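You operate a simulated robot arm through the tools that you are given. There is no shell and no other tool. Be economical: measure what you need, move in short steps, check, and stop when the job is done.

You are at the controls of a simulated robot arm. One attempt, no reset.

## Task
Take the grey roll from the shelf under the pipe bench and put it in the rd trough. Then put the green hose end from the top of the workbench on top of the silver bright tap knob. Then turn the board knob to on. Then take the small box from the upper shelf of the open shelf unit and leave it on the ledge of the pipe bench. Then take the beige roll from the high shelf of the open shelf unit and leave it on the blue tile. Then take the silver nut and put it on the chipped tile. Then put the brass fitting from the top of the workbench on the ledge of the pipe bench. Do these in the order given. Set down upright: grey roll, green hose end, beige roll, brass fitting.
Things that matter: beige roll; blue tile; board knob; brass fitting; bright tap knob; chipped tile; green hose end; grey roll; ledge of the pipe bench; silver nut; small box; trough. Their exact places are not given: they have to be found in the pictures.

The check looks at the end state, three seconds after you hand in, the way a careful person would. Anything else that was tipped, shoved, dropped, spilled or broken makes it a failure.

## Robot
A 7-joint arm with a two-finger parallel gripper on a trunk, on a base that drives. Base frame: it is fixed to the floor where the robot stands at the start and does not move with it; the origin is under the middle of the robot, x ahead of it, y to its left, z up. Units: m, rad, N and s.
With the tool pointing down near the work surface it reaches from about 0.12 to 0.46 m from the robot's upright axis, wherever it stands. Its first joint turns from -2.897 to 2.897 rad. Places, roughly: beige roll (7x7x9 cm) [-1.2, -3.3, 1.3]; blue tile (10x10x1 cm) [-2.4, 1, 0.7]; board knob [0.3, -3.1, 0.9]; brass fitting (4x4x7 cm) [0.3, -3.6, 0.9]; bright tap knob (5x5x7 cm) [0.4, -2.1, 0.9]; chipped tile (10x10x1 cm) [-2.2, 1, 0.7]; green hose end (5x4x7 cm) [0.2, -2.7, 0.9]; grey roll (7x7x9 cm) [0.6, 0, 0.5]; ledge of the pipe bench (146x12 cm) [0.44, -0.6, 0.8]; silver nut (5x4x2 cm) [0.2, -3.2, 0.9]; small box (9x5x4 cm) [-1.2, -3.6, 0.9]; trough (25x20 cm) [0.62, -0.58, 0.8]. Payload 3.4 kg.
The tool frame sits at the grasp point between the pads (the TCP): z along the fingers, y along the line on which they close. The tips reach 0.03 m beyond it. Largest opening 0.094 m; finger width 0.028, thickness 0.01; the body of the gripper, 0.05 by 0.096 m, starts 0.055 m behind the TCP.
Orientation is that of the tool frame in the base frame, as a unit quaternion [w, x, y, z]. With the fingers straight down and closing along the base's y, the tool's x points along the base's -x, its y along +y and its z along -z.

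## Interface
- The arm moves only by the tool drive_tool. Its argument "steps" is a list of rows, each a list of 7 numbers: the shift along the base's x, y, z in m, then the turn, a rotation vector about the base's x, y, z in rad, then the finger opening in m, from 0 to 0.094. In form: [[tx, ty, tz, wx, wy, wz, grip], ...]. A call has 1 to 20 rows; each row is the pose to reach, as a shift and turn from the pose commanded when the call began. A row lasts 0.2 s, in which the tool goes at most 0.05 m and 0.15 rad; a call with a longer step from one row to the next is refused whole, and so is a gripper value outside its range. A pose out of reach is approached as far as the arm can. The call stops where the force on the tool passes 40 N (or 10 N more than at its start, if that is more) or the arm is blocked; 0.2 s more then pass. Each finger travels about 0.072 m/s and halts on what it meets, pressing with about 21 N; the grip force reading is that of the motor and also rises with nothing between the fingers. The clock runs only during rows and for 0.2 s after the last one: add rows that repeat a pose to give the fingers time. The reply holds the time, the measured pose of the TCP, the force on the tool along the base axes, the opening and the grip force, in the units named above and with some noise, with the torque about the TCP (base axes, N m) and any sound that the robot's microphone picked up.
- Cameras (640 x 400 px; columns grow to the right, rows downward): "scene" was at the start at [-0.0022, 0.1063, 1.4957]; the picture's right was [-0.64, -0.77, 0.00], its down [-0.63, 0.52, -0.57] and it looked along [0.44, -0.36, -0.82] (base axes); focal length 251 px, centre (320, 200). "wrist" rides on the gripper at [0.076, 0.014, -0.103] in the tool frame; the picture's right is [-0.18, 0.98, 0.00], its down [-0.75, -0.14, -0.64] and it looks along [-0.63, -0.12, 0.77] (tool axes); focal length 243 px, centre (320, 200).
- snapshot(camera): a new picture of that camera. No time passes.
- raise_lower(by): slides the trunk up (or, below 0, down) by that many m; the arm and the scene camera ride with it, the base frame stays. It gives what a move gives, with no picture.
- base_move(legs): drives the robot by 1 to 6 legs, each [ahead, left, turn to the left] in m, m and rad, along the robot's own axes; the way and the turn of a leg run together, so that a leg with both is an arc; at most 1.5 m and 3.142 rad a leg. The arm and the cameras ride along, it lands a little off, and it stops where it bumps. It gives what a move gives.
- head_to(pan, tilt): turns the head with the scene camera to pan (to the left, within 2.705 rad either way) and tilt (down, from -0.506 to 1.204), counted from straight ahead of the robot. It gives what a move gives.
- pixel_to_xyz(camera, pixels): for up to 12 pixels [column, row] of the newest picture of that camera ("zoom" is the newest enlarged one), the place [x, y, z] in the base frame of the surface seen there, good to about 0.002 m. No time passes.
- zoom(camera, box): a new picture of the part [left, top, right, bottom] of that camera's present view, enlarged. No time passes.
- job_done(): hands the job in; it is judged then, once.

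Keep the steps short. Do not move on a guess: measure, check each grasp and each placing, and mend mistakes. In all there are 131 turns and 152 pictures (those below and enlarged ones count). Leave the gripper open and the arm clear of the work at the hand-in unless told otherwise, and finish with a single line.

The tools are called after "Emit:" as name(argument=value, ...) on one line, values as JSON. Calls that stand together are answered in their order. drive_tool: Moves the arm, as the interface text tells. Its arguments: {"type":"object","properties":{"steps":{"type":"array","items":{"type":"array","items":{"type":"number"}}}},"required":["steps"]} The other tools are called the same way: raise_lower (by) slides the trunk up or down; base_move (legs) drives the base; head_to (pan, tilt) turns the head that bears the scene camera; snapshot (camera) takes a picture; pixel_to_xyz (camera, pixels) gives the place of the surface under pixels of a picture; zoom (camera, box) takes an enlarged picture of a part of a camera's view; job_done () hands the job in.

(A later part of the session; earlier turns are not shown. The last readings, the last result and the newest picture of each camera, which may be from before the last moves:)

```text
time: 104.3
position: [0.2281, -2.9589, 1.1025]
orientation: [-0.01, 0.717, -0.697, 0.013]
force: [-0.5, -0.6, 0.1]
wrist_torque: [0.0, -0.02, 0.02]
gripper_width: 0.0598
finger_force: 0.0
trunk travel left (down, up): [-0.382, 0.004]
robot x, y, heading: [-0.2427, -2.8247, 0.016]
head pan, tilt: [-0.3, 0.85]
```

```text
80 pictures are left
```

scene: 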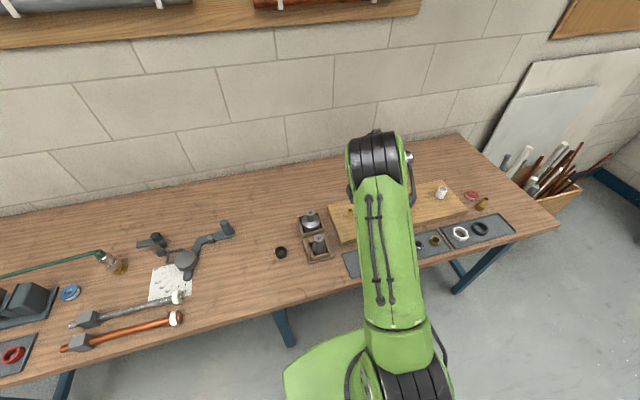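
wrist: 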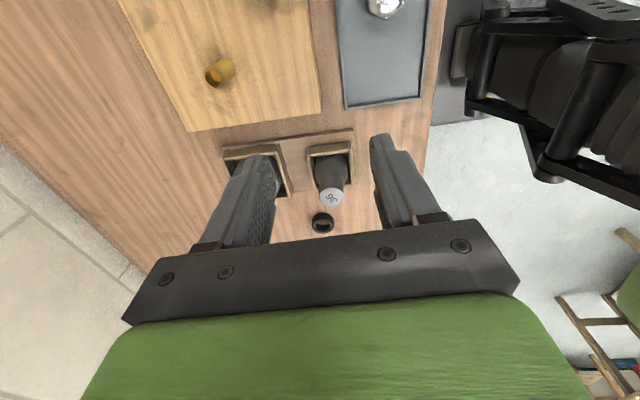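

Emit:
base_move(legs=[[-0.05, -0.6, -0.016]])

Emit:
head_to(pan=0.25, tilt=0.9)

Emit:
snapshot(camera="scene")

Emit:
zoom(camera="scene", box=[200, 170, 420, 320])

```text
time: 107.6
position: [0.1782, -3.5582, 1.1019]
orientation: [-0.011, 0.708, -0.706, 0.013]
force: [0.0, 0.6, 0.0]
wrist_torque: [0.03, -0.01, -0.01]
gripper_width: 0.0601
finger_force: 0.1
trunk travel left (down, up): [-0.382, 0.004]
robot x, y, heading: [-0.2883, -3.4169, -0.006]
head pan, tilt: [-0.3, 0.85]
```

```text
time: 108.6
position: [0.1783, -3.5579, 1.1014]
orientation: [-0.011, 0.708, -0.706, 0.012]
force: [-0.1, -0.9, -1.1]
wrist_torque: [0.01, -0.03, -0.05]
gripper_width: 0.06
finger_force: 0.0
trunk travel left (down, up): [-0.382, 0.004]
robot x, y, heading: [-0.2884, -3.414, -0.003]
head pan, tilt: [0.25, 0.901]
```

```text
79 pictures are left
```

scene: 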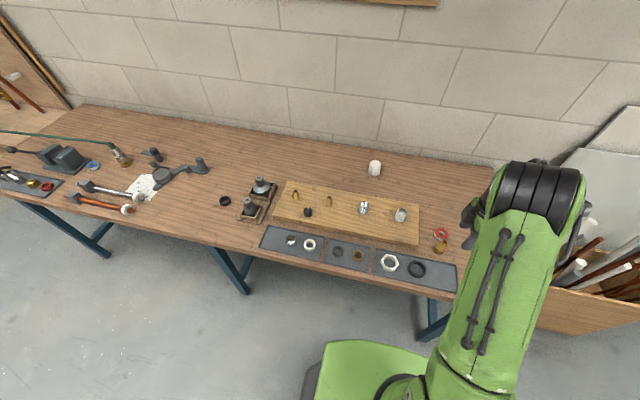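

```text
2.67 times, centred on (310, 245) of scene
```

zoom: 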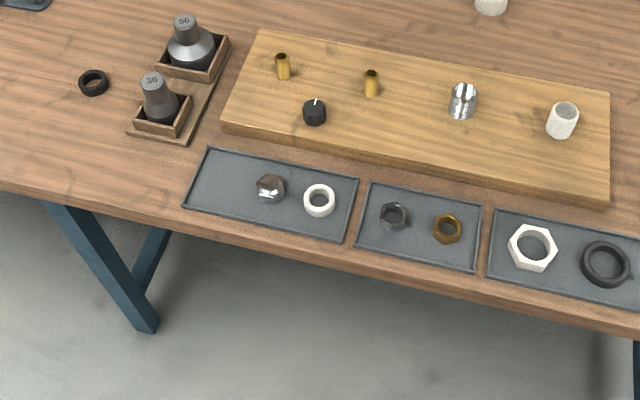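

Emit:
zoom(camera="scene", box=[280, 185, 350, 230])

Emit:
pixel_to_xyz(camera="scene", pixels=[[308, 212], [308, 208], [291, 240], [290, 237], [300, 228], [440, 247], [441, 240], [295, 194], [326, 201], [309, 217], [312, 211], [304, 211]])

```text
8.89 times, centred on (315, 208) of scene
```

zoom: 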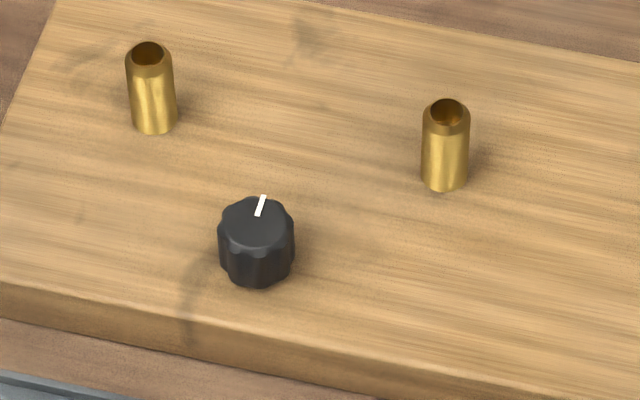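

```text
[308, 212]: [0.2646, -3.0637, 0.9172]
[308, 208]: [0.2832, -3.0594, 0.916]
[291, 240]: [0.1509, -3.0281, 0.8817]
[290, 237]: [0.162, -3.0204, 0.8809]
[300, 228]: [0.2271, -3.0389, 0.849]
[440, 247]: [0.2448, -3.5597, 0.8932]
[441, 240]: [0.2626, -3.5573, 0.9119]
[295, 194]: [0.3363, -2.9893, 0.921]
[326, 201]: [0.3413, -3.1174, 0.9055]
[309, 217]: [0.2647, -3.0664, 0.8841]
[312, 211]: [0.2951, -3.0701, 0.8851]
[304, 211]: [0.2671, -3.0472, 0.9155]
```

The knob's pointer points to +x; I see no on/off marks from here. Move the wrist camera closer.

Emit:
base_move(legs=[[0.06, 0.42, 0.0]])

Emit:
snapshot(camera="wrist")

```text
time: 111.2
position: [0.2426, -3.1438, 1.1024]
orientation: [0.01, -0.707, 0.707, -0.012]
force: [-0.3, 0.2, 0.3]
wrist_torque: [0.01, -0.06, 0.01]
gripper_width: 0.06
finger_force: 0.0
trunk travel left (down, up): [-0.382, 0.004]
robot x, y, heading: [-0.2286, -2.9969, -0.015]
head pan, tilt: [0.25, 0.901]
```

```text
76 pictures are left
```

wrist: 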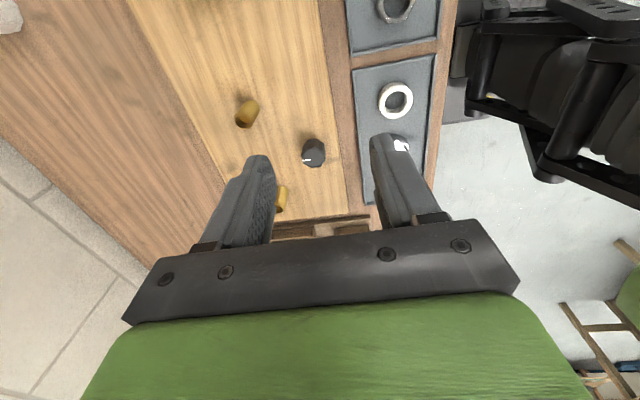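

Emit:
zoom(camera="wrist", box=[260, 110, 370, 190])

Emit:
pixel_to_xyz(camera="zoom", pixels=[[300, 270], [240, 285], [280, 250], [360, 280], [300, 220], [310, 330], [300, 180], [140, 330]])

```text
5.00 times, centred on (315, 150) of wrist
```

zoom: 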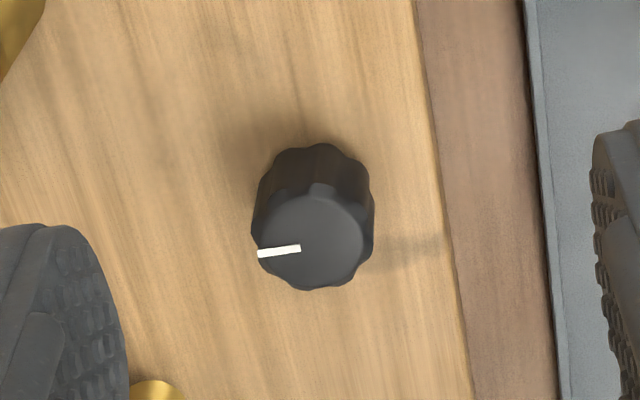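

```text
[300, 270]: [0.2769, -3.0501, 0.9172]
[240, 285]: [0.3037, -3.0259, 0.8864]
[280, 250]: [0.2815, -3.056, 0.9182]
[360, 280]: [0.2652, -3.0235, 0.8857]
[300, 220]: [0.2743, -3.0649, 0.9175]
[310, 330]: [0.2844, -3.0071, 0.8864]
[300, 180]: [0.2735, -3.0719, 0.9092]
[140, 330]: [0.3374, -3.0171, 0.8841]
```

No marks visible; convention is clockwise = on. Knob centre ≈(0.272,-3.059), top 0.917. Move above it.

Emit:
drive_tool(steps=[[0.012, 0.03, -0.02, 0, 0, 0, 0.06], [0.024, 0.06, -0.04, 0, 0, 0, 0.06], [0.0295, 0.085, -0.08, 0, 0, 0, 0.06], [0.0295, 0.085, -0.11, 0, 0, 0, 0.06]])

Emit:
zoom(camera="wrist", box=[220, 40, 420, 170])

Emit:
pixel_to_xyz(camera="zoom", pixels=[[300, 150], [275, 180], [340, 180], [310, 180], [310, 200], [310, 165], [290, 195], [330, 195]])

```text
time: 112.2
position: [0.2716, -3.0589, 0.9912]
orientation: [0.01, -0.706, 0.708, -0.012]
force: [-0.7, -0.6, 0.5]
wrist_torque: [0.02, -0.03, -0.04]
gripper_width: 0.06
finger_force: 0.1
trunk travel left (down, up): [-0.382, 0.004]
robot x, y, heading: [-0.229, -3.0026, -0.008]
head pan, tilt: [0.25, 0.901]
```

```text
3.08 times, centred on (320, 105) of wrist
```

zoom: 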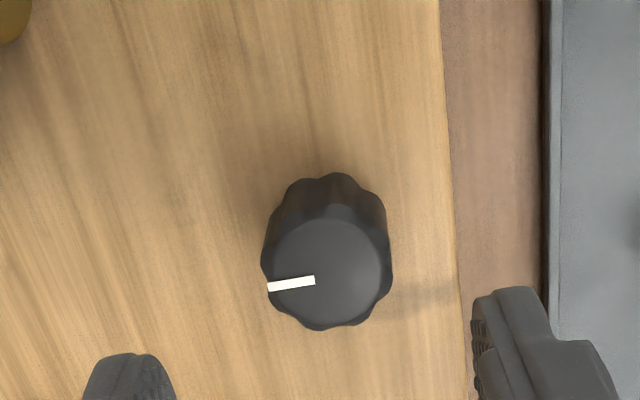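

```text
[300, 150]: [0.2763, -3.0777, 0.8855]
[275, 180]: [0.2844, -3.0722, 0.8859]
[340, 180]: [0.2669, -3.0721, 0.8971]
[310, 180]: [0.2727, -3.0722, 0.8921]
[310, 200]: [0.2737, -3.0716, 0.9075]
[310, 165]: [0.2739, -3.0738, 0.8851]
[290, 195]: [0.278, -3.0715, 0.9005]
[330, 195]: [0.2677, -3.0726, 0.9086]
```

Emit:
pixel_to_xyz(camera="zoom", pixels=[[268, 270], [386, 270], [327, 222], [327, 272], [327, 322], [310, 280]])

```text
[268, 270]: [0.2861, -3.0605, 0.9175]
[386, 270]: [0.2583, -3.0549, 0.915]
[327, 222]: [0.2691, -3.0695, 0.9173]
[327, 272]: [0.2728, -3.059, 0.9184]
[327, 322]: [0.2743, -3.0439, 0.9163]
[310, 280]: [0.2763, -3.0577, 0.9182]
```

Emit:
drive_tool(steps=[[0.001, 0.002, -0.03, 0, 0, 0, 0.05], [0.001, 0.002, -0.055, 0, 0, 0, 0.05], [0.001, 0.002, -0.068, 0, 0, 0, 0.05], [0.001, 0.002, -0.071, 0, 0, 0, 0.045], [0.001, 0.002, -0.071, 0, 0, 0, 0.03], [0.001, 0.002, -0.071, 0, 0, 0, 0.02], [0.001, 0.002, -0.071, 0, 0, 0, 0.02], [0.001, 0.002, -0.071, 0, 0, 0, 0.02]])

Emit:
snapshot(camera="wrist")

```text
time: 114.0
position: [0.2738, -3.0569, 0.9193]
orientation: [0.01, -0.707, 0.707, -0.011]
force: [-2.1, 0.4, -3.3]
wrist_torque: [0.08, 1.33, -0.01]
gripper_width: 0.0326
finger_force: 45.5
trunk travel left (down, up): [-0.382, 0.004]
robot x, y, heading: [-0.2239, -2.9997, -0.012]
head pan, tilt: [0.25, 0.901]
```

```text
73 pictures are left
```

wrist: 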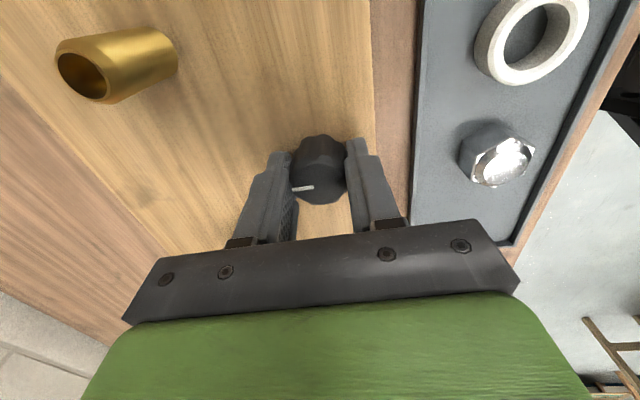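

Gripped. Turn clockwise (seen from above) in small steps, watching torque and sound.

Emit:
drive_tool(steps=[[0, 0, 0, 0, 0, -0.08, 0.02], [0, 0, 0, 0, 0, -0.16, 0.02], [0, 0, 0, 0, 0, -0.24, 0.02], [0, 0, 0, 0, 0, -0.32, 0.02], [0, 0, 0, 0, 0, -0.4, 0.02]])

Emit:
zoom(camera="wrist", box=[230, 100, 410, 220])

```text
time: 115.2
position: [0.2725, -3.0571, 0.9189]
orientation: [0.008, -0.551, 0.835, -0.012]
force: [-1.4, 4.3, -26.5]
wrist_torque: [0.85, 0.96, -0.01]
gripper_width: 0.0326
finger_force: 44.9
trunk travel left (down, up): [-0.382, 0.004]
robot x, y, heading: [-0.2282, -3.004, -0.01]
head pan, tilt: [0.25, 0.901]
```

```text
3.33 times, centred on (320, 160) of wrist
```

zoom: 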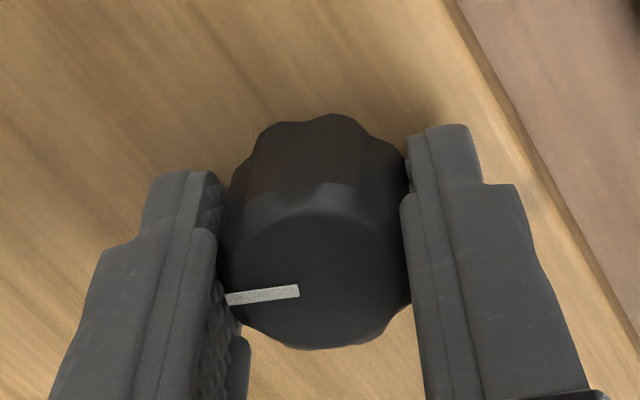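

Knob turns with the gripper. The tool feels a downward pull, so I lower 1 mm and continue to -1.2.

Emit:
drive_tool(steps=[[0, 0, -0.001, 0, 0, 0, 0.02], [0, 0, -0.001, 0, 0, -0.12, 0.02], [0, 0, -0.001, 0, 0, -0.24, 0.02], [0, 0, -0.001, 0, 0, -0.36, 0.02]])

Emit:
zoom(camera="wrist", box=[230, 100, 410, 220])

```text
time: 116.2
position: [0.2732, -3.0565, 0.9191]
orientation: [0.004, -0.393, 0.919, -0.015]
force: [-1.0, 6.7, -23.1]
wrist_torque: [1.39, 0.44, -0.02]
gripper_width: 0.0326
finger_force: 45.0
trunk travel left (down, up): [-0.382, 0.004]
robot x, y, heading: [-0.2276, -2.9997, -0.009]
head pan, tilt: [0.25, 0.901]
```

```text
3.33 times, centred on (320, 160) of wrist
```

zoom: 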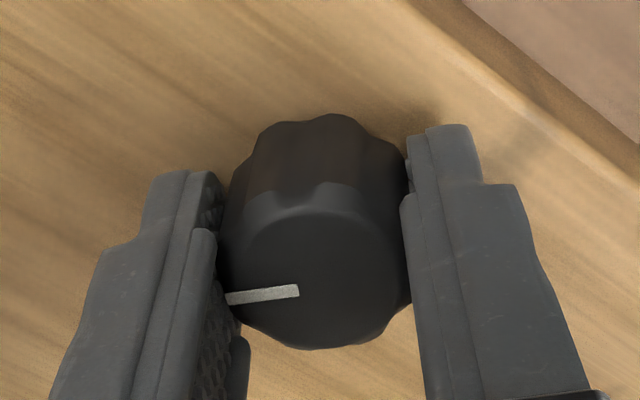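

Emit:
drive_tool(steps=[[0, 0, 0, 0, 0, -0.13, 0.02], [0, 0, 0, 0, 0, -0.26, 0.02], [0, 0, 0, 0, 0, -0.39, 0.02], [0, 0, 0, 0, 0, -0.52, 0.02], [0, 0, 0, 0, 0, -0.65, 0.02], [0, 0, 0, 0, 0, -0.78, 0.02]])

Emit:
zoom(camera="wrist", box=[230, 100, 410, 220])

```text
time: 117.6
position: [0.273, -3.0558, 0.9198]
orientation: [-0.001, -0.013, 1.0, -0.016]
force: [4.6, 6.4, -18.6]
wrist_torque: [1.47, -0.18, 0.01]
gripper_width: 0.0327
finger_force: 44.9
trunk travel left (down, up): [-0.382, 0.004]
robot x, y, heading: [-0.226, -2.9958, -0.011]
head pan, tilt: [0.25, 0.901]
```

```text
3.33 times, centred on (320, 160) of wrist
```

zoom: 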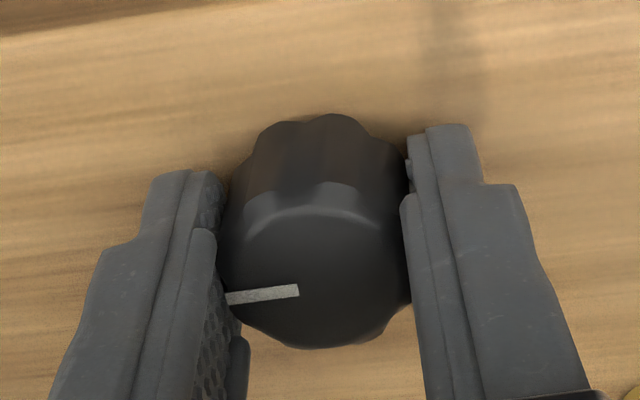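

90° clockwise with no stop yet. Continue gently to feel for an end stop.

Emit:
drive_tool(steps=[[0, 0, 0, 0, 0, -0.06, 0.02], [0, 0, 0, 0, 0, -0.12, 0.02], [0, 0, 0, 0, 0, -0.18, 0.02], [0, 0, 0, 0, 0, -0.24, 0.02]])

Emit:
zoom(camera="wrist", box=[230, 100, 410, 220])

```text
time: 118.6
position: [0.2724, -3.0576, 0.9187]
orientation: [-0.004, 0.105, 0.994, -0.016]
force: [-1.2, 10.2, -6.8]
wrist_torque: [1.42, 0.42, 0.55]
gripper_width: 0.0336
finger_force: 44.7
trunk travel left (down, up): [-0.382, 0.004]
robot x, y, heading: [-0.2251, -2.9957, -0.012]
head pan, tilt: [0.25, 0.901]
```

```text
3.33 times, centred on (320, 160) of wrist
```

zoom: 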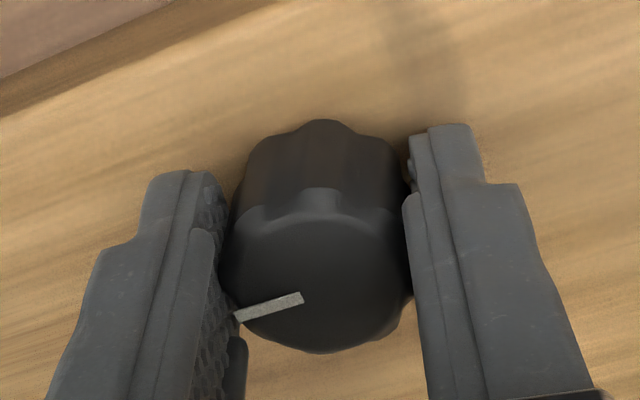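

End stop reached (torque 0.55 Nm, knob slipped slightly in the fingers): that is the "on" end. Release and rise.

Emit:
drive_tool(steps=[[0, 0, 0, 0, 0, 0, 0.035], [0, 0, 0, 0, 0, 0, 0.05], [0, 0, 0, 0, 0, 0, 0.06], [0, 0, 0.02, 0, 0, 0, 0.06], [0, 0, 0.06, 0, 0, 0.1, 0.06], [0, 0, 0.1, 0, 0, 0.24, 0.06], [0, 0, 0.14, 0, 0, 0.24, 0.06]])

Emit:
snapshot(camera="wrist")

Emit:
zoom(camera="wrist", box=[250, 60, 400, 200])

```text
time: 120.2
position: [0.2692, -3.0581, 1.0604]
orientation: [0.0, -0.015, 1.0, -0.016]
force: [-0.9, 0.0, 0.9]
wrist_torque: [0.02, 0.0, 0.03]
gripper_width: 0.06
finger_force: 0.1
trunk travel left (down, up): [-0.382, 0.004]
robot x, y, heading: [-0.2262, -2.9998, -0.008]
head pan, tilt: [0.25, 0.901]
```

```text
68 pictures are left
```

wrist: 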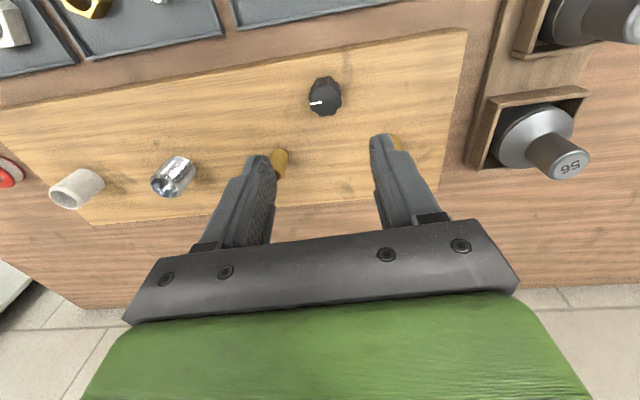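

```text
2.86 times, centred on (325, 130) of wrist
```

zoom: 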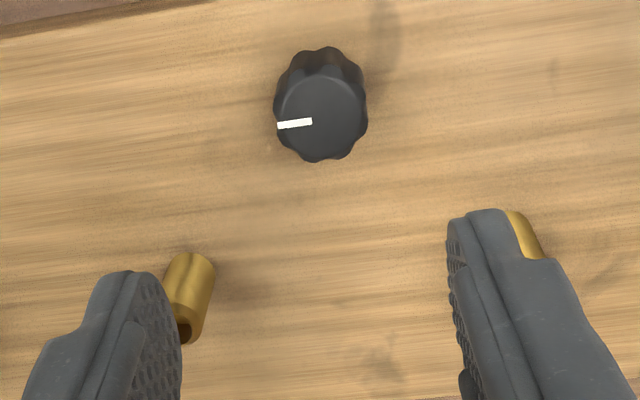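

Knob now at the stop, pointer along -y. Next the small box. Retract the arm, back off, and turn toward the open shelf unit.

Emit:
drive_tool(steps=[[-0.04, -0.02, 0.01, 0, 0, 0, 0.094], [-0.08, -0.04, 0.02, 0, 0, 0, 0.094], [-0.12, -0.06, 0.03, 0, 0, 0, 0.094], [-0.16, -0.08, 0.04, 0, 0, 0, 0.094], [-0.2, -0.1, 0.04, 0, 0, 0, 0.094]])

Emit:
base_move(legs=[[-0.25, -0.25, 0.0], [0, 0, 3.14]])

Emit:
head_to(pan=0.15, tilt=0.3)

Emit:
snapshot(camera="scene")

```text
time: 121.4
position: [0.0708, -3.158, 1.0985]
orientation: [-0.001, -0.015, 1.0, -0.016]
force: [-0.1, -0.1, 0.6]
wrist_torque: [0.0, 0.0, 0.01]
gripper_width: 0.094
finger_force: 0.0
trunk travel left (down, up): [-0.382, 0.004]
robot x, y, heading: [-0.2275, -2.9953, -0.014]
head pan, tilt: [0.25, 0.901]
```

```text
time: 131.1
position: [-0.7807, -3.0969, 1.0977]
orientation: [-0.017, 0.999, 0.036, 0.001]
force: [-0.3, 0.0, 0.6]
wrist_torque: [-0.01, 0.01, -0.01]
gripper_width: 0.0939
finger_force: 0.1
trunk travel left (down, up): [-0.382, 0.004]
robot x, y, heading: [-0.4759, -3.2389, -3.111]
head pan, tilt: [0.25, 0.901]
```

```text
time: 132.1
position: [-0.7808, -3.0964, 1.099]
orientation: [-0.016, 0.999, 0.035, 0.002]
force: [-0.5, 0.2, 0.3]
wrist_torque: [0.03, -0.02, 0.01]
gripper_width: 0.0938
finger_force: 0.1
trunk travel left (down, up): [-0.382, 0.004]
robot x, y, heading: [-0.4757, -3.2428, -3.109]
head pan, tilt: [0.15, 0.3]
```

```text
66 pictures are left
```

scene: 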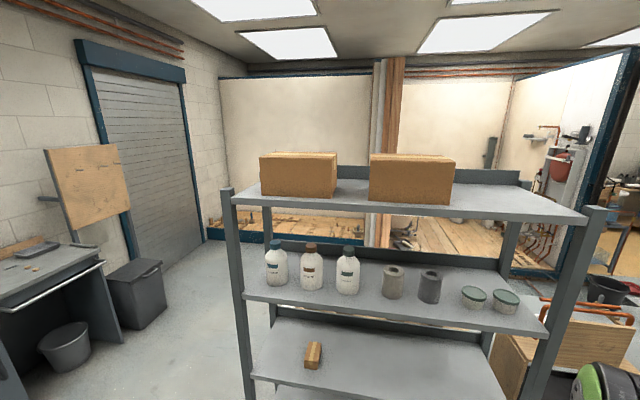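

Emit:
pixel_to_xyz(camera="scene", pixels=[[393, 282], [391, 270], [429, 285], [308, 357], [313, 345], [306, 368], [350, 305], [350, 385], [245, 290], [545, 335], [400, 318], [280, 370]])

Emit:
zoom(camera="scene", box=[260, 230, 540, 400])

```text
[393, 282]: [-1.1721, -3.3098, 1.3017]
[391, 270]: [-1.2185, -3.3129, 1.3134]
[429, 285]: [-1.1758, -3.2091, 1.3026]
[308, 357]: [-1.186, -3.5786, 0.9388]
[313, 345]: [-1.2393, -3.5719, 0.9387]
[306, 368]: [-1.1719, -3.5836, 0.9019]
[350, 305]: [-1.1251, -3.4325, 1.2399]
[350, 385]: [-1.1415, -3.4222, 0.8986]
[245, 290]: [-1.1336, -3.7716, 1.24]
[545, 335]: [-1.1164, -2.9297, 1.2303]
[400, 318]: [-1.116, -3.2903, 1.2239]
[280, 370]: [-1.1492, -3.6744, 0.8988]
```

```text
2.29 times, centred on (400, 315) of scene
```

zoom: 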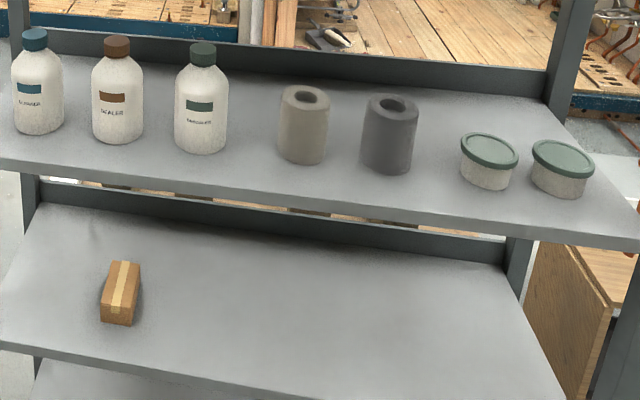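

Small box on the 0.90 shelf: centre ≈(-1.217,-3.578), 5 cm wide in y, top 0.939. I'll square the heading and set the tool to 45° pitch at z≈0.935 in front of the shelf.

Emit:
base_move(legs=[[0, 0, -0.033]])

Emit:
drive_tool(steps=[[-0.025, -0.022, -0.02, 0, 0.125, 0, 0.094], [-0.05, -0.044, -0.04, 0, 0.25, 0, 0.094], [-0.075, -0.066, -0.06, 0, 0.375, 0, 0.094], [-0.1, -0.088, -0.085, 0, 0.5, 0, 0.094], [-0.125, -0.11, -0.11, 0, 0.62, 0, 0.094], [-0.15, -0.13, -0.135, 0, 0.74, 0, 0.094], [-0.175, -0.147, -0.16, 0, 0.785, 0, 0.094]])

Emit:
base_move(legs=[[0.08, 0.335, 0]])

Emit:
snapshot(camera="wrist")

Emit:
head_to(pan=-0.1, tilt=0.6)

Emit:
snapshot(camera="scene")

```text
time: 132.8
position: [-0.7756, -3.087, 1.0972]
orientation: [-0.017, 1.0, 0.021, 0.001]
force: [-1.3, 0.7, -0.1]
wrist_torque: [0.01, -0.01, 0.02]
gripper_width: 0.094
finger_force: 0.1
trunk travel left (down, up): [-0.382, 0.004]
robot x, y, heading: [-0.4718, -3.2427, -3.146]
head pan, tilt: [0.15, 0.3]
```

```text
time: 134.4
position: [-0.9519, -3.2338, 0.9387]
orientation: [-0.022, 0.924, 0.012, -0.382]
force: [0.0, 0.6, -0.6]
wrist_torque: [0.01, -0.02, 0.02]
gripper_width: 0.0943
finger_force: 0.0
trunk travel left (down, up): [-0.382, 0.004]
robot x, y, heading: [-0.4805, -3.242, -3.14]
head pan, tilt: [0.15, 0.3]
```

```text
time: 136.7
position: [-1.0308, -3.5642, 0.9409]
orientation: [-0.024, 0.924, 0.011, -0.382]
force: [-0.2, -0.3, -0.4]
wrist_torque: [0.01, 0.01, -0.01]
gripper_width: 0.0943
finger_force: 0.1
trunk travel left (down, up): [-0.382, 0.004]
robot x, y, heading: [-0.5586, -3.5769, 3.141]
head pan, tilt: [0.15, 0.3]
```

```text
64 pictures are left
```

wrist: 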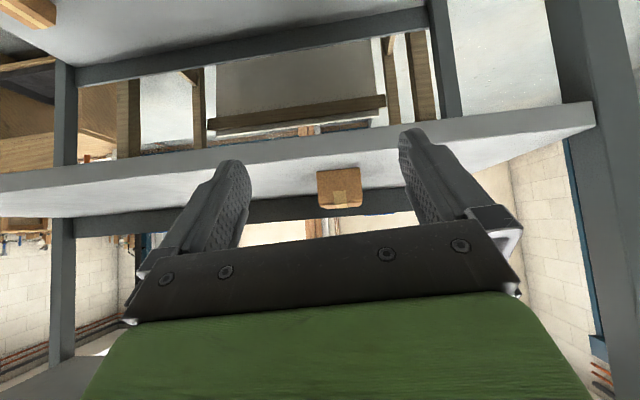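

```text
time: 137.5
position: [-1.0326, -3.5641, 0.9403]
orientation: [-0.023, 0.924, 0.012, -0.381]
force: [-0.1, -0.3, -0.5]
wrist_torque: [0.02, 0.04, -0.04]
gripper_width: 0.0938
finger_force: 0.1
trunk travel left (down, up): [-0.382, 0.004]
robot x, y, heading: [-0.5557, -3.5741, 3.139]
head pan, tilt: [-0.099, 0.6]
```

```text
63 pictures are left
```

scene: 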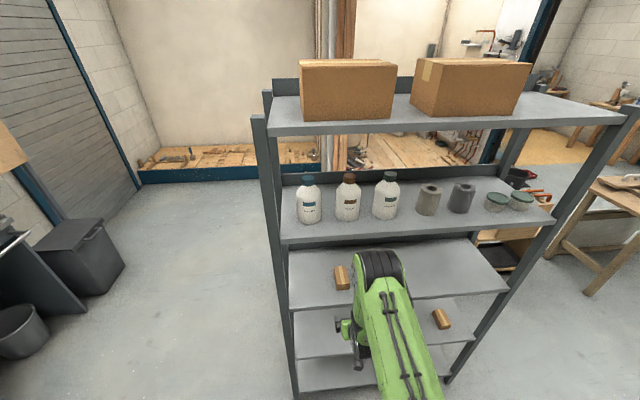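

Emit:
pixel_to_xyz(camera="wrist", pixels=[[322, 185], [340, 185], [358, 185], [340, 172], [340, 205]])

Emit:
pixel_to_xyz(camera="scene", pixels=[[341, 268], [336, 270], [346, 268], [342, 280], [348, 288], [338, 287], [378, 252], [365, 270], [395, 255], [300, 242], [420, 238], [380, 295]])

```text
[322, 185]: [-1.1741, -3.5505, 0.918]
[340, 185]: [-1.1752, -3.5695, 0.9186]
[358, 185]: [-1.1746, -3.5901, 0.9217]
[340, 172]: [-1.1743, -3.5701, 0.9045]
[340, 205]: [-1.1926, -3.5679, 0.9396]
```

```text
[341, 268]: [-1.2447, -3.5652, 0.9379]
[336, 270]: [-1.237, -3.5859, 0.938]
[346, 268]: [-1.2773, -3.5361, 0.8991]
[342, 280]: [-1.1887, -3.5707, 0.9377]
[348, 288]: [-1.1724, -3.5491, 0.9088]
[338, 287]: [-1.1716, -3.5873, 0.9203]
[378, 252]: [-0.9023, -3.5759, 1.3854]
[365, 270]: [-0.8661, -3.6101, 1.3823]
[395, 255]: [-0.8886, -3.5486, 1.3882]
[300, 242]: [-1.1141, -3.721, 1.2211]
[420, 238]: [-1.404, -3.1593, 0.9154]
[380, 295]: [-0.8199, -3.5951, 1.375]
```

Extend the arm 0.10 m (keeps the elbow away from the upper shelf), correct y and z.

Emit:
drive_tool(steps=[[-0.035, -0.002, -0.002, 0, 0, 0, 0.094], [-0.07, -0.005, -0.005, 0, 0, 0, 0.094], [-0.1, -0.005, -0.006, 0, 0, 0, 0.094]])

Emit:
snapshot(camera="scene")

Emit:
pixel_to_xyz(camera="scene", pixels=[[378, 252], [365, 270], [395, 255], [380, 262], [380, 280]])

Emit:
snapshot(camera="wrist")

```text
time: 138.3
position: [-1.1334, -3.569, 0.9343]
orientation: [-0.024, 0.925, 0.01, -0.38]
force: [0.4, 0.0, 0.8]
wrist_torque: [0.01, 0.03, 0.0]
gripper_width: 0.0938
finger_force: 0.0
trunk travel left (down, up): [-0.382, 0.004]
robot x, y, heading: [-0.5568, -3.5747, 3.138]
head pan, tilt: [-0.099, 0.6]
```

```text
62 pictures are left
```

scene: 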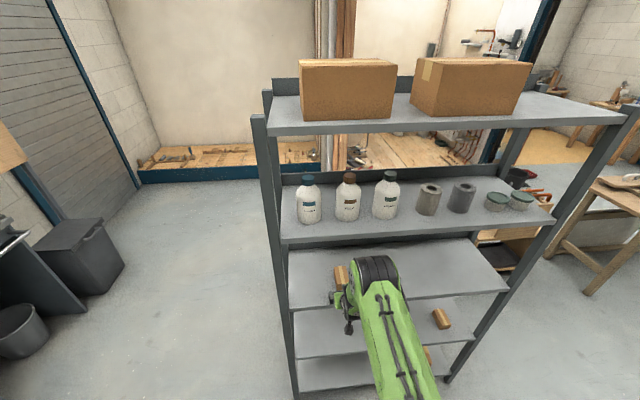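

```text
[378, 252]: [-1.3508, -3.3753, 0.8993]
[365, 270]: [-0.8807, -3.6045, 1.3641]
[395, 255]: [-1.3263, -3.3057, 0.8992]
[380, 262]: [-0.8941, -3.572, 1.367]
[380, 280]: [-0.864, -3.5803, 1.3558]
```

```text
61 pictures are left
```

wrist: 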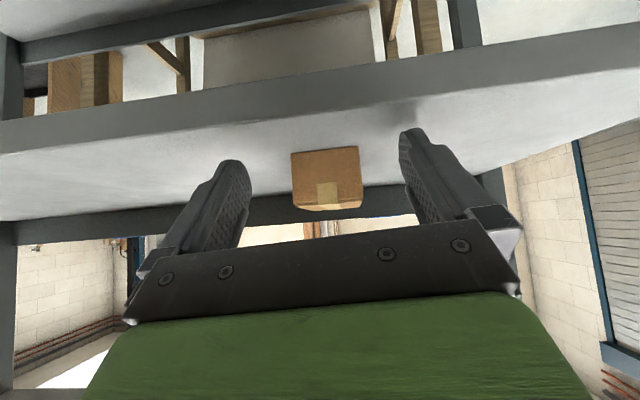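

Box centred between the fingers. Drive in 0.075 m and close.

Emit:
base_move(legs=[[0.075, 0.0, 0]])

Emit:
snapshot(camera="wrist")

```text
time: 139.3
position: [-1.2064, -3.5691, 0.9335]
orientation: [-0.024, 0.925, 0.011, -0.38]
force: [13.2, 1.0, 15.0]
wrist_torque: [-0.87, -0.13, 0.68]
gripper_width: 0.0936
finger_force: 0.1
trunk travel left (down, up): [-0.382, 0.004]
robot x, y, heading: [-0.6291, -3.5754, 3.138]
head pan, tilt: [-0.099, 0.6]
```

```text
60 pictures are left
```

wrist: 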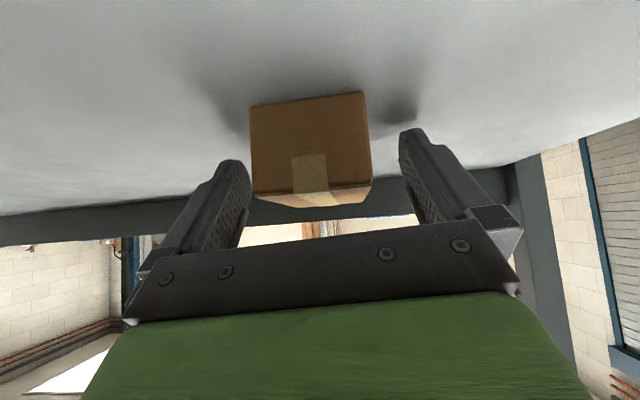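

A fingertip touches the shelf (15 N up). Raise 5 mm and recheck.

Emit:
drive_tool(steps=[[0.0, 0, 0.003, 0, 0, 0, 0.094], [0.0, 0, 0.005, 0, 0, 0, 0.094]])

```text
time: 139.9
position: [-1.2048, -3.5688, 0.9393]
orientation: [-0.023, 0.924, 0.01, -0.381]
force: [-0.1, -0.6, 0.3]
wrist_torque: [0.0, -0.01, 0.01]
gripper_width: 0.0942
finger_force: 0.0
trunk travel left (down, up): [-0.382, 0.004]
robot x, y, heading: [-0.6286, -3.5723, 3.142]
head pan, tilt: [-0.099, 0.6]
```

Emit:
drive_tool(steps=[[0, 0, 0, 0, 0, 0, 0.08], [0, 0, 0, 0, 0, 0, 0.06], [0, 0, 0, 0, 0, 0, 0.045], [0, 0, 0, 0, 0, 0, 0.035], [0, 0, 0, 0, 0, 0, 0.035]])

Emit:
drive_tool(steps=[[0, 0, 0.01, 0, 0, 0, 0.035], [0, 0, 0.03, 0, 0, 0, 0.035]])

Emit:
snapshot(camera="wrist")

```text
time: 141.1
position: [-1.2061, -3.5696, 0.9399]
orientation: [-0.023, 0.924, 0.01, -0.381]
force: [-1.0, 0.0, -0.5]
wrist_torque: [-0.05, 0.04, 0.03]
gripper_width: 0.0538
finger_force: 21.0
trunk travel left (down, up): [-0.382, 0.004]
robot x, y, heading: [-0.6329, -3.5728, 3.138]
head pan, tilt: [-0.099, 0.6]
```

```text
time: 141.7
position: [-1.2051, -3.5684, 0.9699]
orientation: [-0.023, 0.924, 0.011, -0.381]
force: [-1.0, -0.2, -0.2]
wrist_torque: [-0.02, -0.03, 0.01]
gripper_width: 0.0542
finger_force: 20.3
trunk travel left (down, up): [-0.382, 0.004]
robot x, y, heading: [-0.6292, -3.5772, 3.14]
head pan, tilt: [-0.099, 0.6]
```

```text
59 pictures are left
```

wrist: 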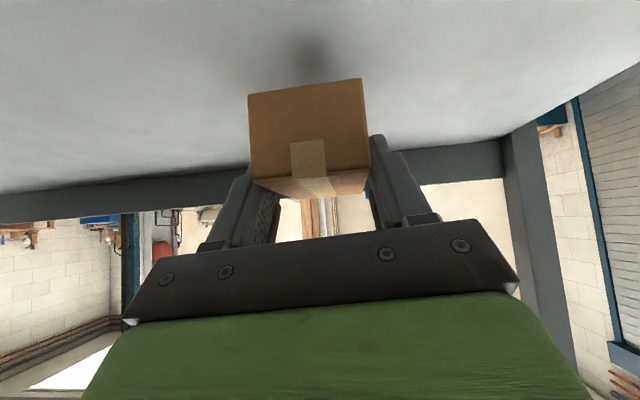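

Box held. Back out, raise and retract the arm, then travel toward the pipe bench.

Emit:
base_move(legs=[[-0.2, 0.0, 0]])

Emit:
drive_tool(steps=[[0.035, 0, 0.03, 0, 0, 0, 0.035], [0.07, 0, 0.06, 0, 0, 0, 0.035], [0.1, 0, 0.09, 0, 0, 0, 0.035], [0.13, 0, 0.12, 0, 0, 0, 0.035], [0.16, 0, 0.14, 0, 0, 0, 0.035]])

Emit:
base_move(legs=[[0, -1.2, 0], [0, -1.1, 0], [0, 0, 3.1]])

Emit:
head_to(pan=0.0, tilt=0.75)

Emit:
snapshot(camera="scene")

```text
time: 143.3
position: [-1.0027, -3.5674, 0.9694]
orientation: [-0.023, 0.924, 0.01, -0.382]
force: [0.2, 0.2, -1.1]
wrist_torque: [0.0, -0.04, -0.01]
gripper_width: 0.0539
finger_force: 21.3
trunk travel left (down, up): [-0.382, 0.004]
robot x, y, heading: [-0.4267, -3.5772, 3.138]
head pan, tilt: [-0.099, 0.6]
```

```text
time: 144.5
position: [-0.8433, -3.5692, 1.1073]
orientation: [-0.023, 0.924, 0.011, -0.382]
force: [0.0, -0.9, -0.7]
wrist_torque: [0.0, -0.03, 0.0]
gripper_width: 0.0537
finger_force: 21.0
trunk travel left (down, up): [-0.382, 0.004]
robot x, y, heading: [-0.4278, -3.5769, 3.137]
head pan, tilt: [-0.099, 0.6]
```

```text
time: 163.1
position: [0.0046, -1.3012, 1.1071]
orientation: [0.379, 0.026, 0.924, -0.038]
force: [-0.4, 0.2, -0.7]
wrist_torque: [-0.02, 0.03, 0.05]
gripper_width: 0.0538
finger_force: 20.8
trunk travel left (down, up): [-0.382, 0.004]
robot x, y, heading: [-0.414, -1.2612, -0.08]
head pan, tilt: [-0.099, 0.6]
```

```text
time: 163.8
position: [0.0034, -1.3004, 1.1077]
orientation: [0.379, 0.026, 0.924, -0.038]
force: [0.3, -0.2, -0.6]
wrist_torque: [0.0, -0.02, 0.0]
gripper_width: 0.0537
finger_force: 21.4
trunk travel left (down, up): [-0.382, 0.004]
robot x, y, heading: [-0.4117, -1.2639, -0.081]
head pan, tilt: [0.0, 0.75]
```

```text
58 pictures are left
```

scene: 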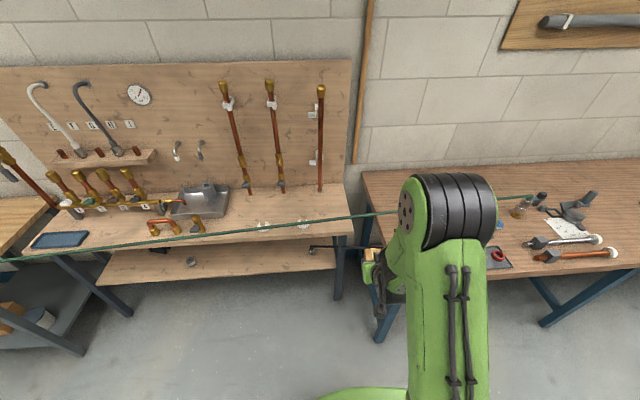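

Emit:
pixel_to_xyz(camera="scene", pixels=[[150, 243], [230, 232], [300, 223], [360, 214], [265, 226], [303, 223], [335, 232], [325, 213], [240, 225], [215, 215], [345, 190], [290, 215]])

Emit:
zoom(camera="scene", box=[120, 160, 380, 290])

```text
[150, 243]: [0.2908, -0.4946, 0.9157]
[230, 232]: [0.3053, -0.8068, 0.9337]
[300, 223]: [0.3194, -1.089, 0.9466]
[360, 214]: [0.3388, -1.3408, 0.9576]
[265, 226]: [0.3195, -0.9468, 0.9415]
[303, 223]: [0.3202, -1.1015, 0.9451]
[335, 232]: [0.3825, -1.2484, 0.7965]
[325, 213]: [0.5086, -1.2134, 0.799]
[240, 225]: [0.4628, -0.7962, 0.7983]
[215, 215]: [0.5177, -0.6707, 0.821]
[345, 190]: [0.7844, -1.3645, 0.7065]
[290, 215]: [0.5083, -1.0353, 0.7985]
```

```text
2.46 times, centred on (250, 225) of scene
```

zoom: 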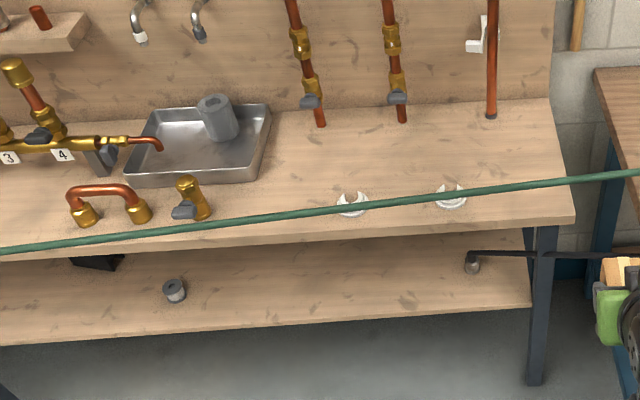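

Rotate the tool yaw ≈+97° (keeping pitch) so it points along +y, then drive to (-0.01,-1.18).

Emit:
drive_tool(steps=[[0, 0, 0, 0, 0, 0.142, 0.035], [0, 0, 0, 0, 0, 0.284, 0.035], [0, 0, 0, 0, 0, 0.426, 0.035], [0, 0, 0, 0, 0, 0.568, 0.035], [0, 0, 0, 0, 0, 0.71, 0.035], [0, 0, 0, 0, 0, 0.852, 0.035], [0, 0, 0, 0, 0, 0.994, 0.035], [0, 0, 0, 0, 0, 1.136, 0.035], [0, 0, 0, 0, 0, 1.278, 0.035], [0, 0, 0, 0, 0, 1.42, 0.035], [0, 0, 0, 0, 0, 1.54, 0.035], [0, 0, 0, 0, 0, 1.62, 0.035]])

Emit:
base_move(legs=[[0, 0.08, 0.08], [0.38, 0, 0]])

Emit:
snapshot(camera="scene")

Emit:
snapshot(camera="wrist")

```text
time: 166.4
position: [0.0033, -1.3023, 1.106]
orientation: [0.289, -0.652, 0.655, 0.25]
force: [-0.7, 0.4, -1.1]
wrist_torque: [0.0, 0.01, 0.01]
gripper_width: 0.0536
finger_force: 20.5
trunk travel left (down, up): [-0.382, 0.004]
robot x, y, heading: [-0.4096, -1.2654, -0.085]
head pan, tilt: [0.0, 0.75]
```

```text
time: 169.4
position: [0.3886, -1.1896, 1.1071]
orientation: [-0.279, 0.676, -0.631, -0.26]
force: [0.2, -0.2, -0.4]
wrist_torque: [-0.01, 0.01, 0.0]
gripper_width: 0.0535
finger_force: 20.8
trunk travel left (down, up): [-0.382, 0.004]
robot x, y, heading: [-0.026, -1.1801, -0.006]
head pan, tilt: [0.0, 0.75]
```

```text
56 pictures are left
```

scene: 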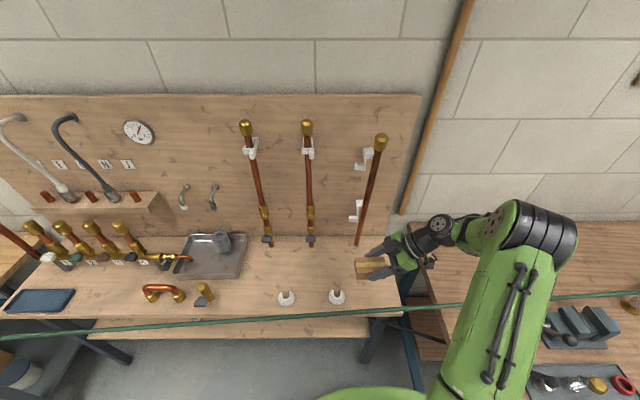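

```text
55 pictures are left
```

wrist: 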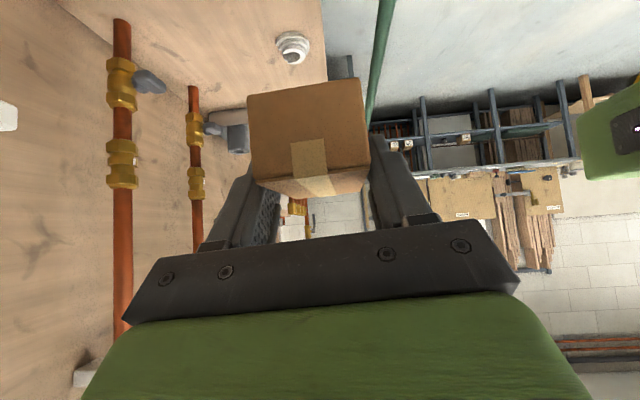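

Tool points exactly +y. Move over the ledge spot (0.455,-1.2245) and descend to just above.

Emit:
drive_tool(steps=[[0.033, -0.018, 0, 0, 0, 0, 0.035], [0.066, -0.035, 0, 0, 0, 0, 0.035], [0.066, -0.035, -0.05, 0, 0, 0, 0.035], [0.066, -0.035, -0.1, 0, 0, 0, 0.035], [0.066, -0.035, -0.15, 0, 0, 0, 0.035], [0.066, -0.035, -0.2, 0, 0, 0, 0.035], [0.066, -0.035, -0.24, 0, 0, 0, 0.035]])

Emit:
snapshot(camera="scene")

Emit:
zoom(camera="scene", box=[300, 210, 500, 340])

Emit:
snapshot(camera="wrist")

```text
time: 171.0
position: [0.4561, -1.2242, 0.8655]
orientation: [-0.279, 0.676, -0.63, -0.26]
force: [0.7, 0.6, -1.1]
wrist_torque: [0.02, 0.0, -0.02]
gripper_width: 0.0537
finger_force: 20.9
trunk travel left (down, up): [-0.382, 0.004]
robot x, y, heading: [-0.0276, -1.1867, -0.009]
head pan, tilt: [0.0, 0.75]
```

```text
54 pictures are left
```

scene: 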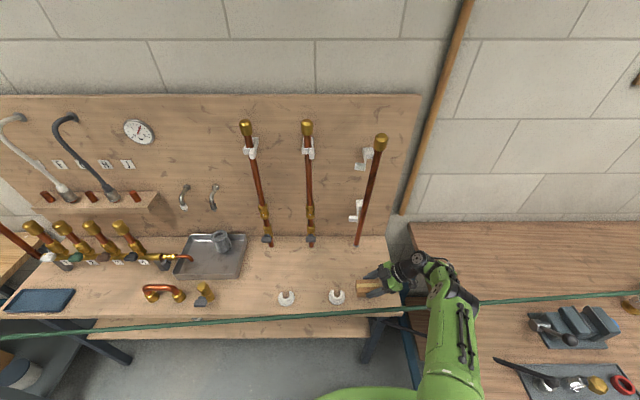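

```text
3.08 times, centred on (400, 275) of scene
```

zoom: 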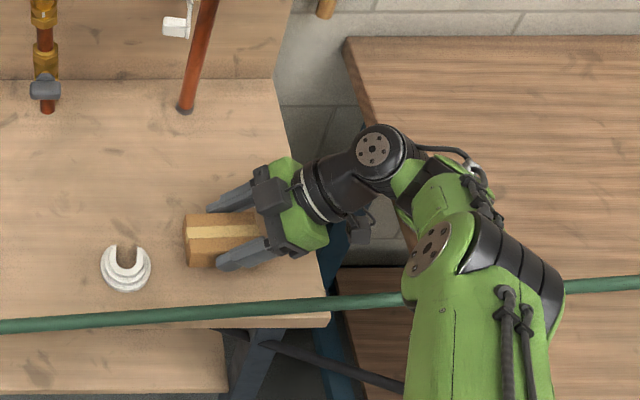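

```text
52 pictures are left
```

wrist: 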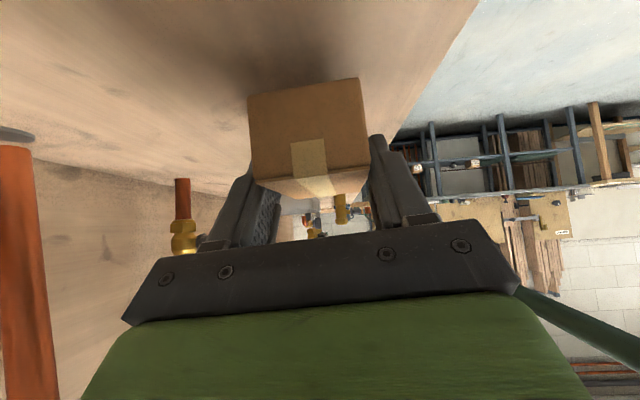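

Check arm clearance above the hose.

Emit:
pixel_to_xyz(camera="scene", pixels=[[430, 300], [440, 300], [440, 285], [450, 295], [470, 300], [380, 307], [480, 300], [365, 283], [361, 290]])

```text
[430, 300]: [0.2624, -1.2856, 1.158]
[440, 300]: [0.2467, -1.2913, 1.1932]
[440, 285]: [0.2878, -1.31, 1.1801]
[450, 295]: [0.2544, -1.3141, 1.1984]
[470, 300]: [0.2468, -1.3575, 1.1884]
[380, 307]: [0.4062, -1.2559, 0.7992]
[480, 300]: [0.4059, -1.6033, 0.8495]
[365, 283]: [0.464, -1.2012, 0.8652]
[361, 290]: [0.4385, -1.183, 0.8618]
```

Arm well above the hose. Lower to contact.

Emit:
drive_tool(steps=[[0, 0, -0.012, 0, 0, 0, 0.035], [0, 0, -0.02, 0, 0, 0, 0.035], [0, 0, -0.022, 0, 0, 0, 0.035], [0, 0, -0.024, 0, 0, 0, 0.035]])

```text
time: 172.0
position: [0.455, -1.2244, 0.8442]
orientation: [-0.28, 0.676, -0.63, -0.261]
force: [0.5, 0.8, -1.8]
wrist_torque: [0.01, 0.04, 0.01]
gripper_width: 0.0536
finger_force: 20.7
trunk travel left (down, up): [-0.382, 0.004]
robot x, y, heading: [-0.0291, -1.184, -0.01]
head pan, tilt: [0.0, 0.75]
```

Emit:
drive_tool(steps=[[0, 0, -0.001, 0, 0, 0, 0.035], [0, 0, -0.002, 0, 0, 0, 0.035], [0, 0, -0.003, 0, 0, 0, 0.035], [0, 0, -0.004, 0, 0, 0, 0.035]])

```text
time: 173.0
position: [0.4549, -1.226, 0.8406]
orientation: [-0.281, 0.676, -0.63, -0.258]
force: [4.1, 0.9, 12.1]
wrist_torque: [0.09, 0.17, 0.08]
gripper_width: 0.054
finger_force: 21.4
trunk travel left (down, up): [-0.382, 0.004]
robot x, y, heading: [-0.0255, -1.1827, -0.005]
head pan, tilt: [0.0, 0.75]
```

Box is down (12 N, centred). Open and lift away.

Emit:
drive_tool(steps=[[0, 0, 0.002, 0, 0, 0, 0.05], [0, 0, 0.002, 0, 0, 0, 0.06], [0, 0, 0.002, 0, 0, 0, 0.075], [0, 0, 0.002, 0, 0, 0, 0.075], [0, 0, 0.03, 0, 0, 0, 0.075], [0, 0, 0.08, 0, 0, 0, 0.075], [0, 0, 0.13, 0, 0, 0, 0.075], [0, 0, 0.18, 0, 0, 0, 0.075], [0, 0, 0.23, 0, 0, 0, 0.075], [-0.05, 0, 0.25, 0, 0, 0, 0.075], [-0.1, 0, 0.25, 0, 0, 0, 0.075]])

Emit:
zoom(camera="scene", box=[260, 210, 460, 340])

Emit:
pixel_to_xyz(camera="zoom", pixels=[[370, 230], [330, 230], [400, 230], [370, 215], [370, 250], [500, 290]])

```text
refused: row 10 steps farther than a row can; nothing moved
```

```text
3.08 times, centred on (360, 275) of scene
```

zoom: 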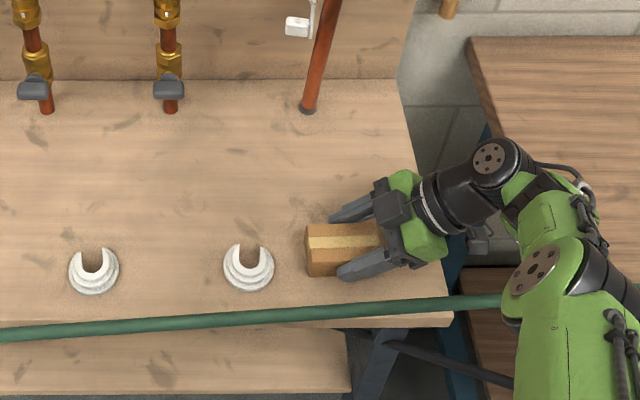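

```text
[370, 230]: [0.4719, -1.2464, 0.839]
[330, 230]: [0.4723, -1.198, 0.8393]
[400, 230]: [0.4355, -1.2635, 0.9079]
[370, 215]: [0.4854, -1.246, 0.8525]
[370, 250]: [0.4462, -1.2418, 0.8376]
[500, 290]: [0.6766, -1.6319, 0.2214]
```

Emit:
drive_tool(steps=[[0, 0, 0.002, 0, 0, 0, 0.05], [0, 0, 0.002, 0, 0, 0, 0.06], [0, 0, 0.002, 0, 0, 0, 0.075], [0, 0, 0.002, 0, 0, 0, 0.075], [0, 0, 0.03, 0, 0, 0, 0.075], [0, 0, 0.075, 0, 0, 0, 0.075], [0, 0, 0.12, 0, 0, 0, 0.075], [0, 0, 0.165, 0, 0, 0, 0.075], [0, 0, 0.21, 0, 0, 0, 0.075], [-0.03, 0, 0.24, 0, 0, 0, 0.075], [-0.07, 0, 0.25, 0, 0, 0, 0.075], [-0.11, 0, 0.25, 0, 0, 0, 0.075]])

Emit:
zoom(camera="scene", box=[260, 210, 460, 340])

Emit:
pixel_to_xyz(camera="zoom", pixels=[[310, 230], [310, 250], [380, 230], [400, 245], [340, 250]])

```text
time: 175.6
position: [0.3433, -1.2234, 1.0897]
orientation: [-0.28, 0.676, -0.63, -0.258]
force: [-0.2, 0.2, 0.0]
wrist_torque: [0.03, -0.01, 0.0]
gripper_width: 0.0751
finger_force: 0.0
trunk travel left (down, up): [-0.382, 0.004]
robot x, y, heading: [-0.0265, -1.1815, -0.002]
head pan, tilt: [0.0, 0.75]
```

```text
3.08 times, centred on (360, 275) of scene
```

zoom: 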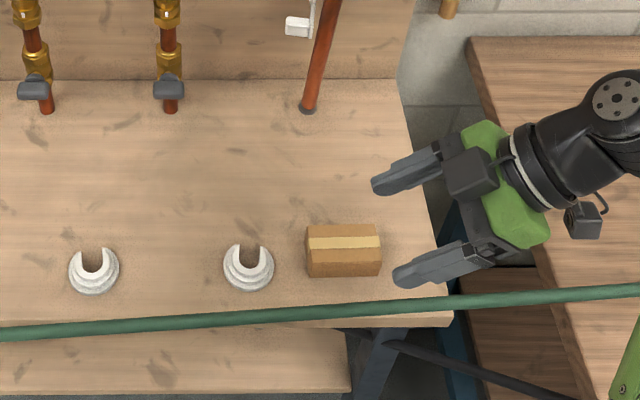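

```text
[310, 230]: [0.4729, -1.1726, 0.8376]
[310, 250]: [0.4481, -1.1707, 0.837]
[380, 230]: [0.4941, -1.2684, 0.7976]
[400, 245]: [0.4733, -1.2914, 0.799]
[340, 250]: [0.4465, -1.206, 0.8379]
```

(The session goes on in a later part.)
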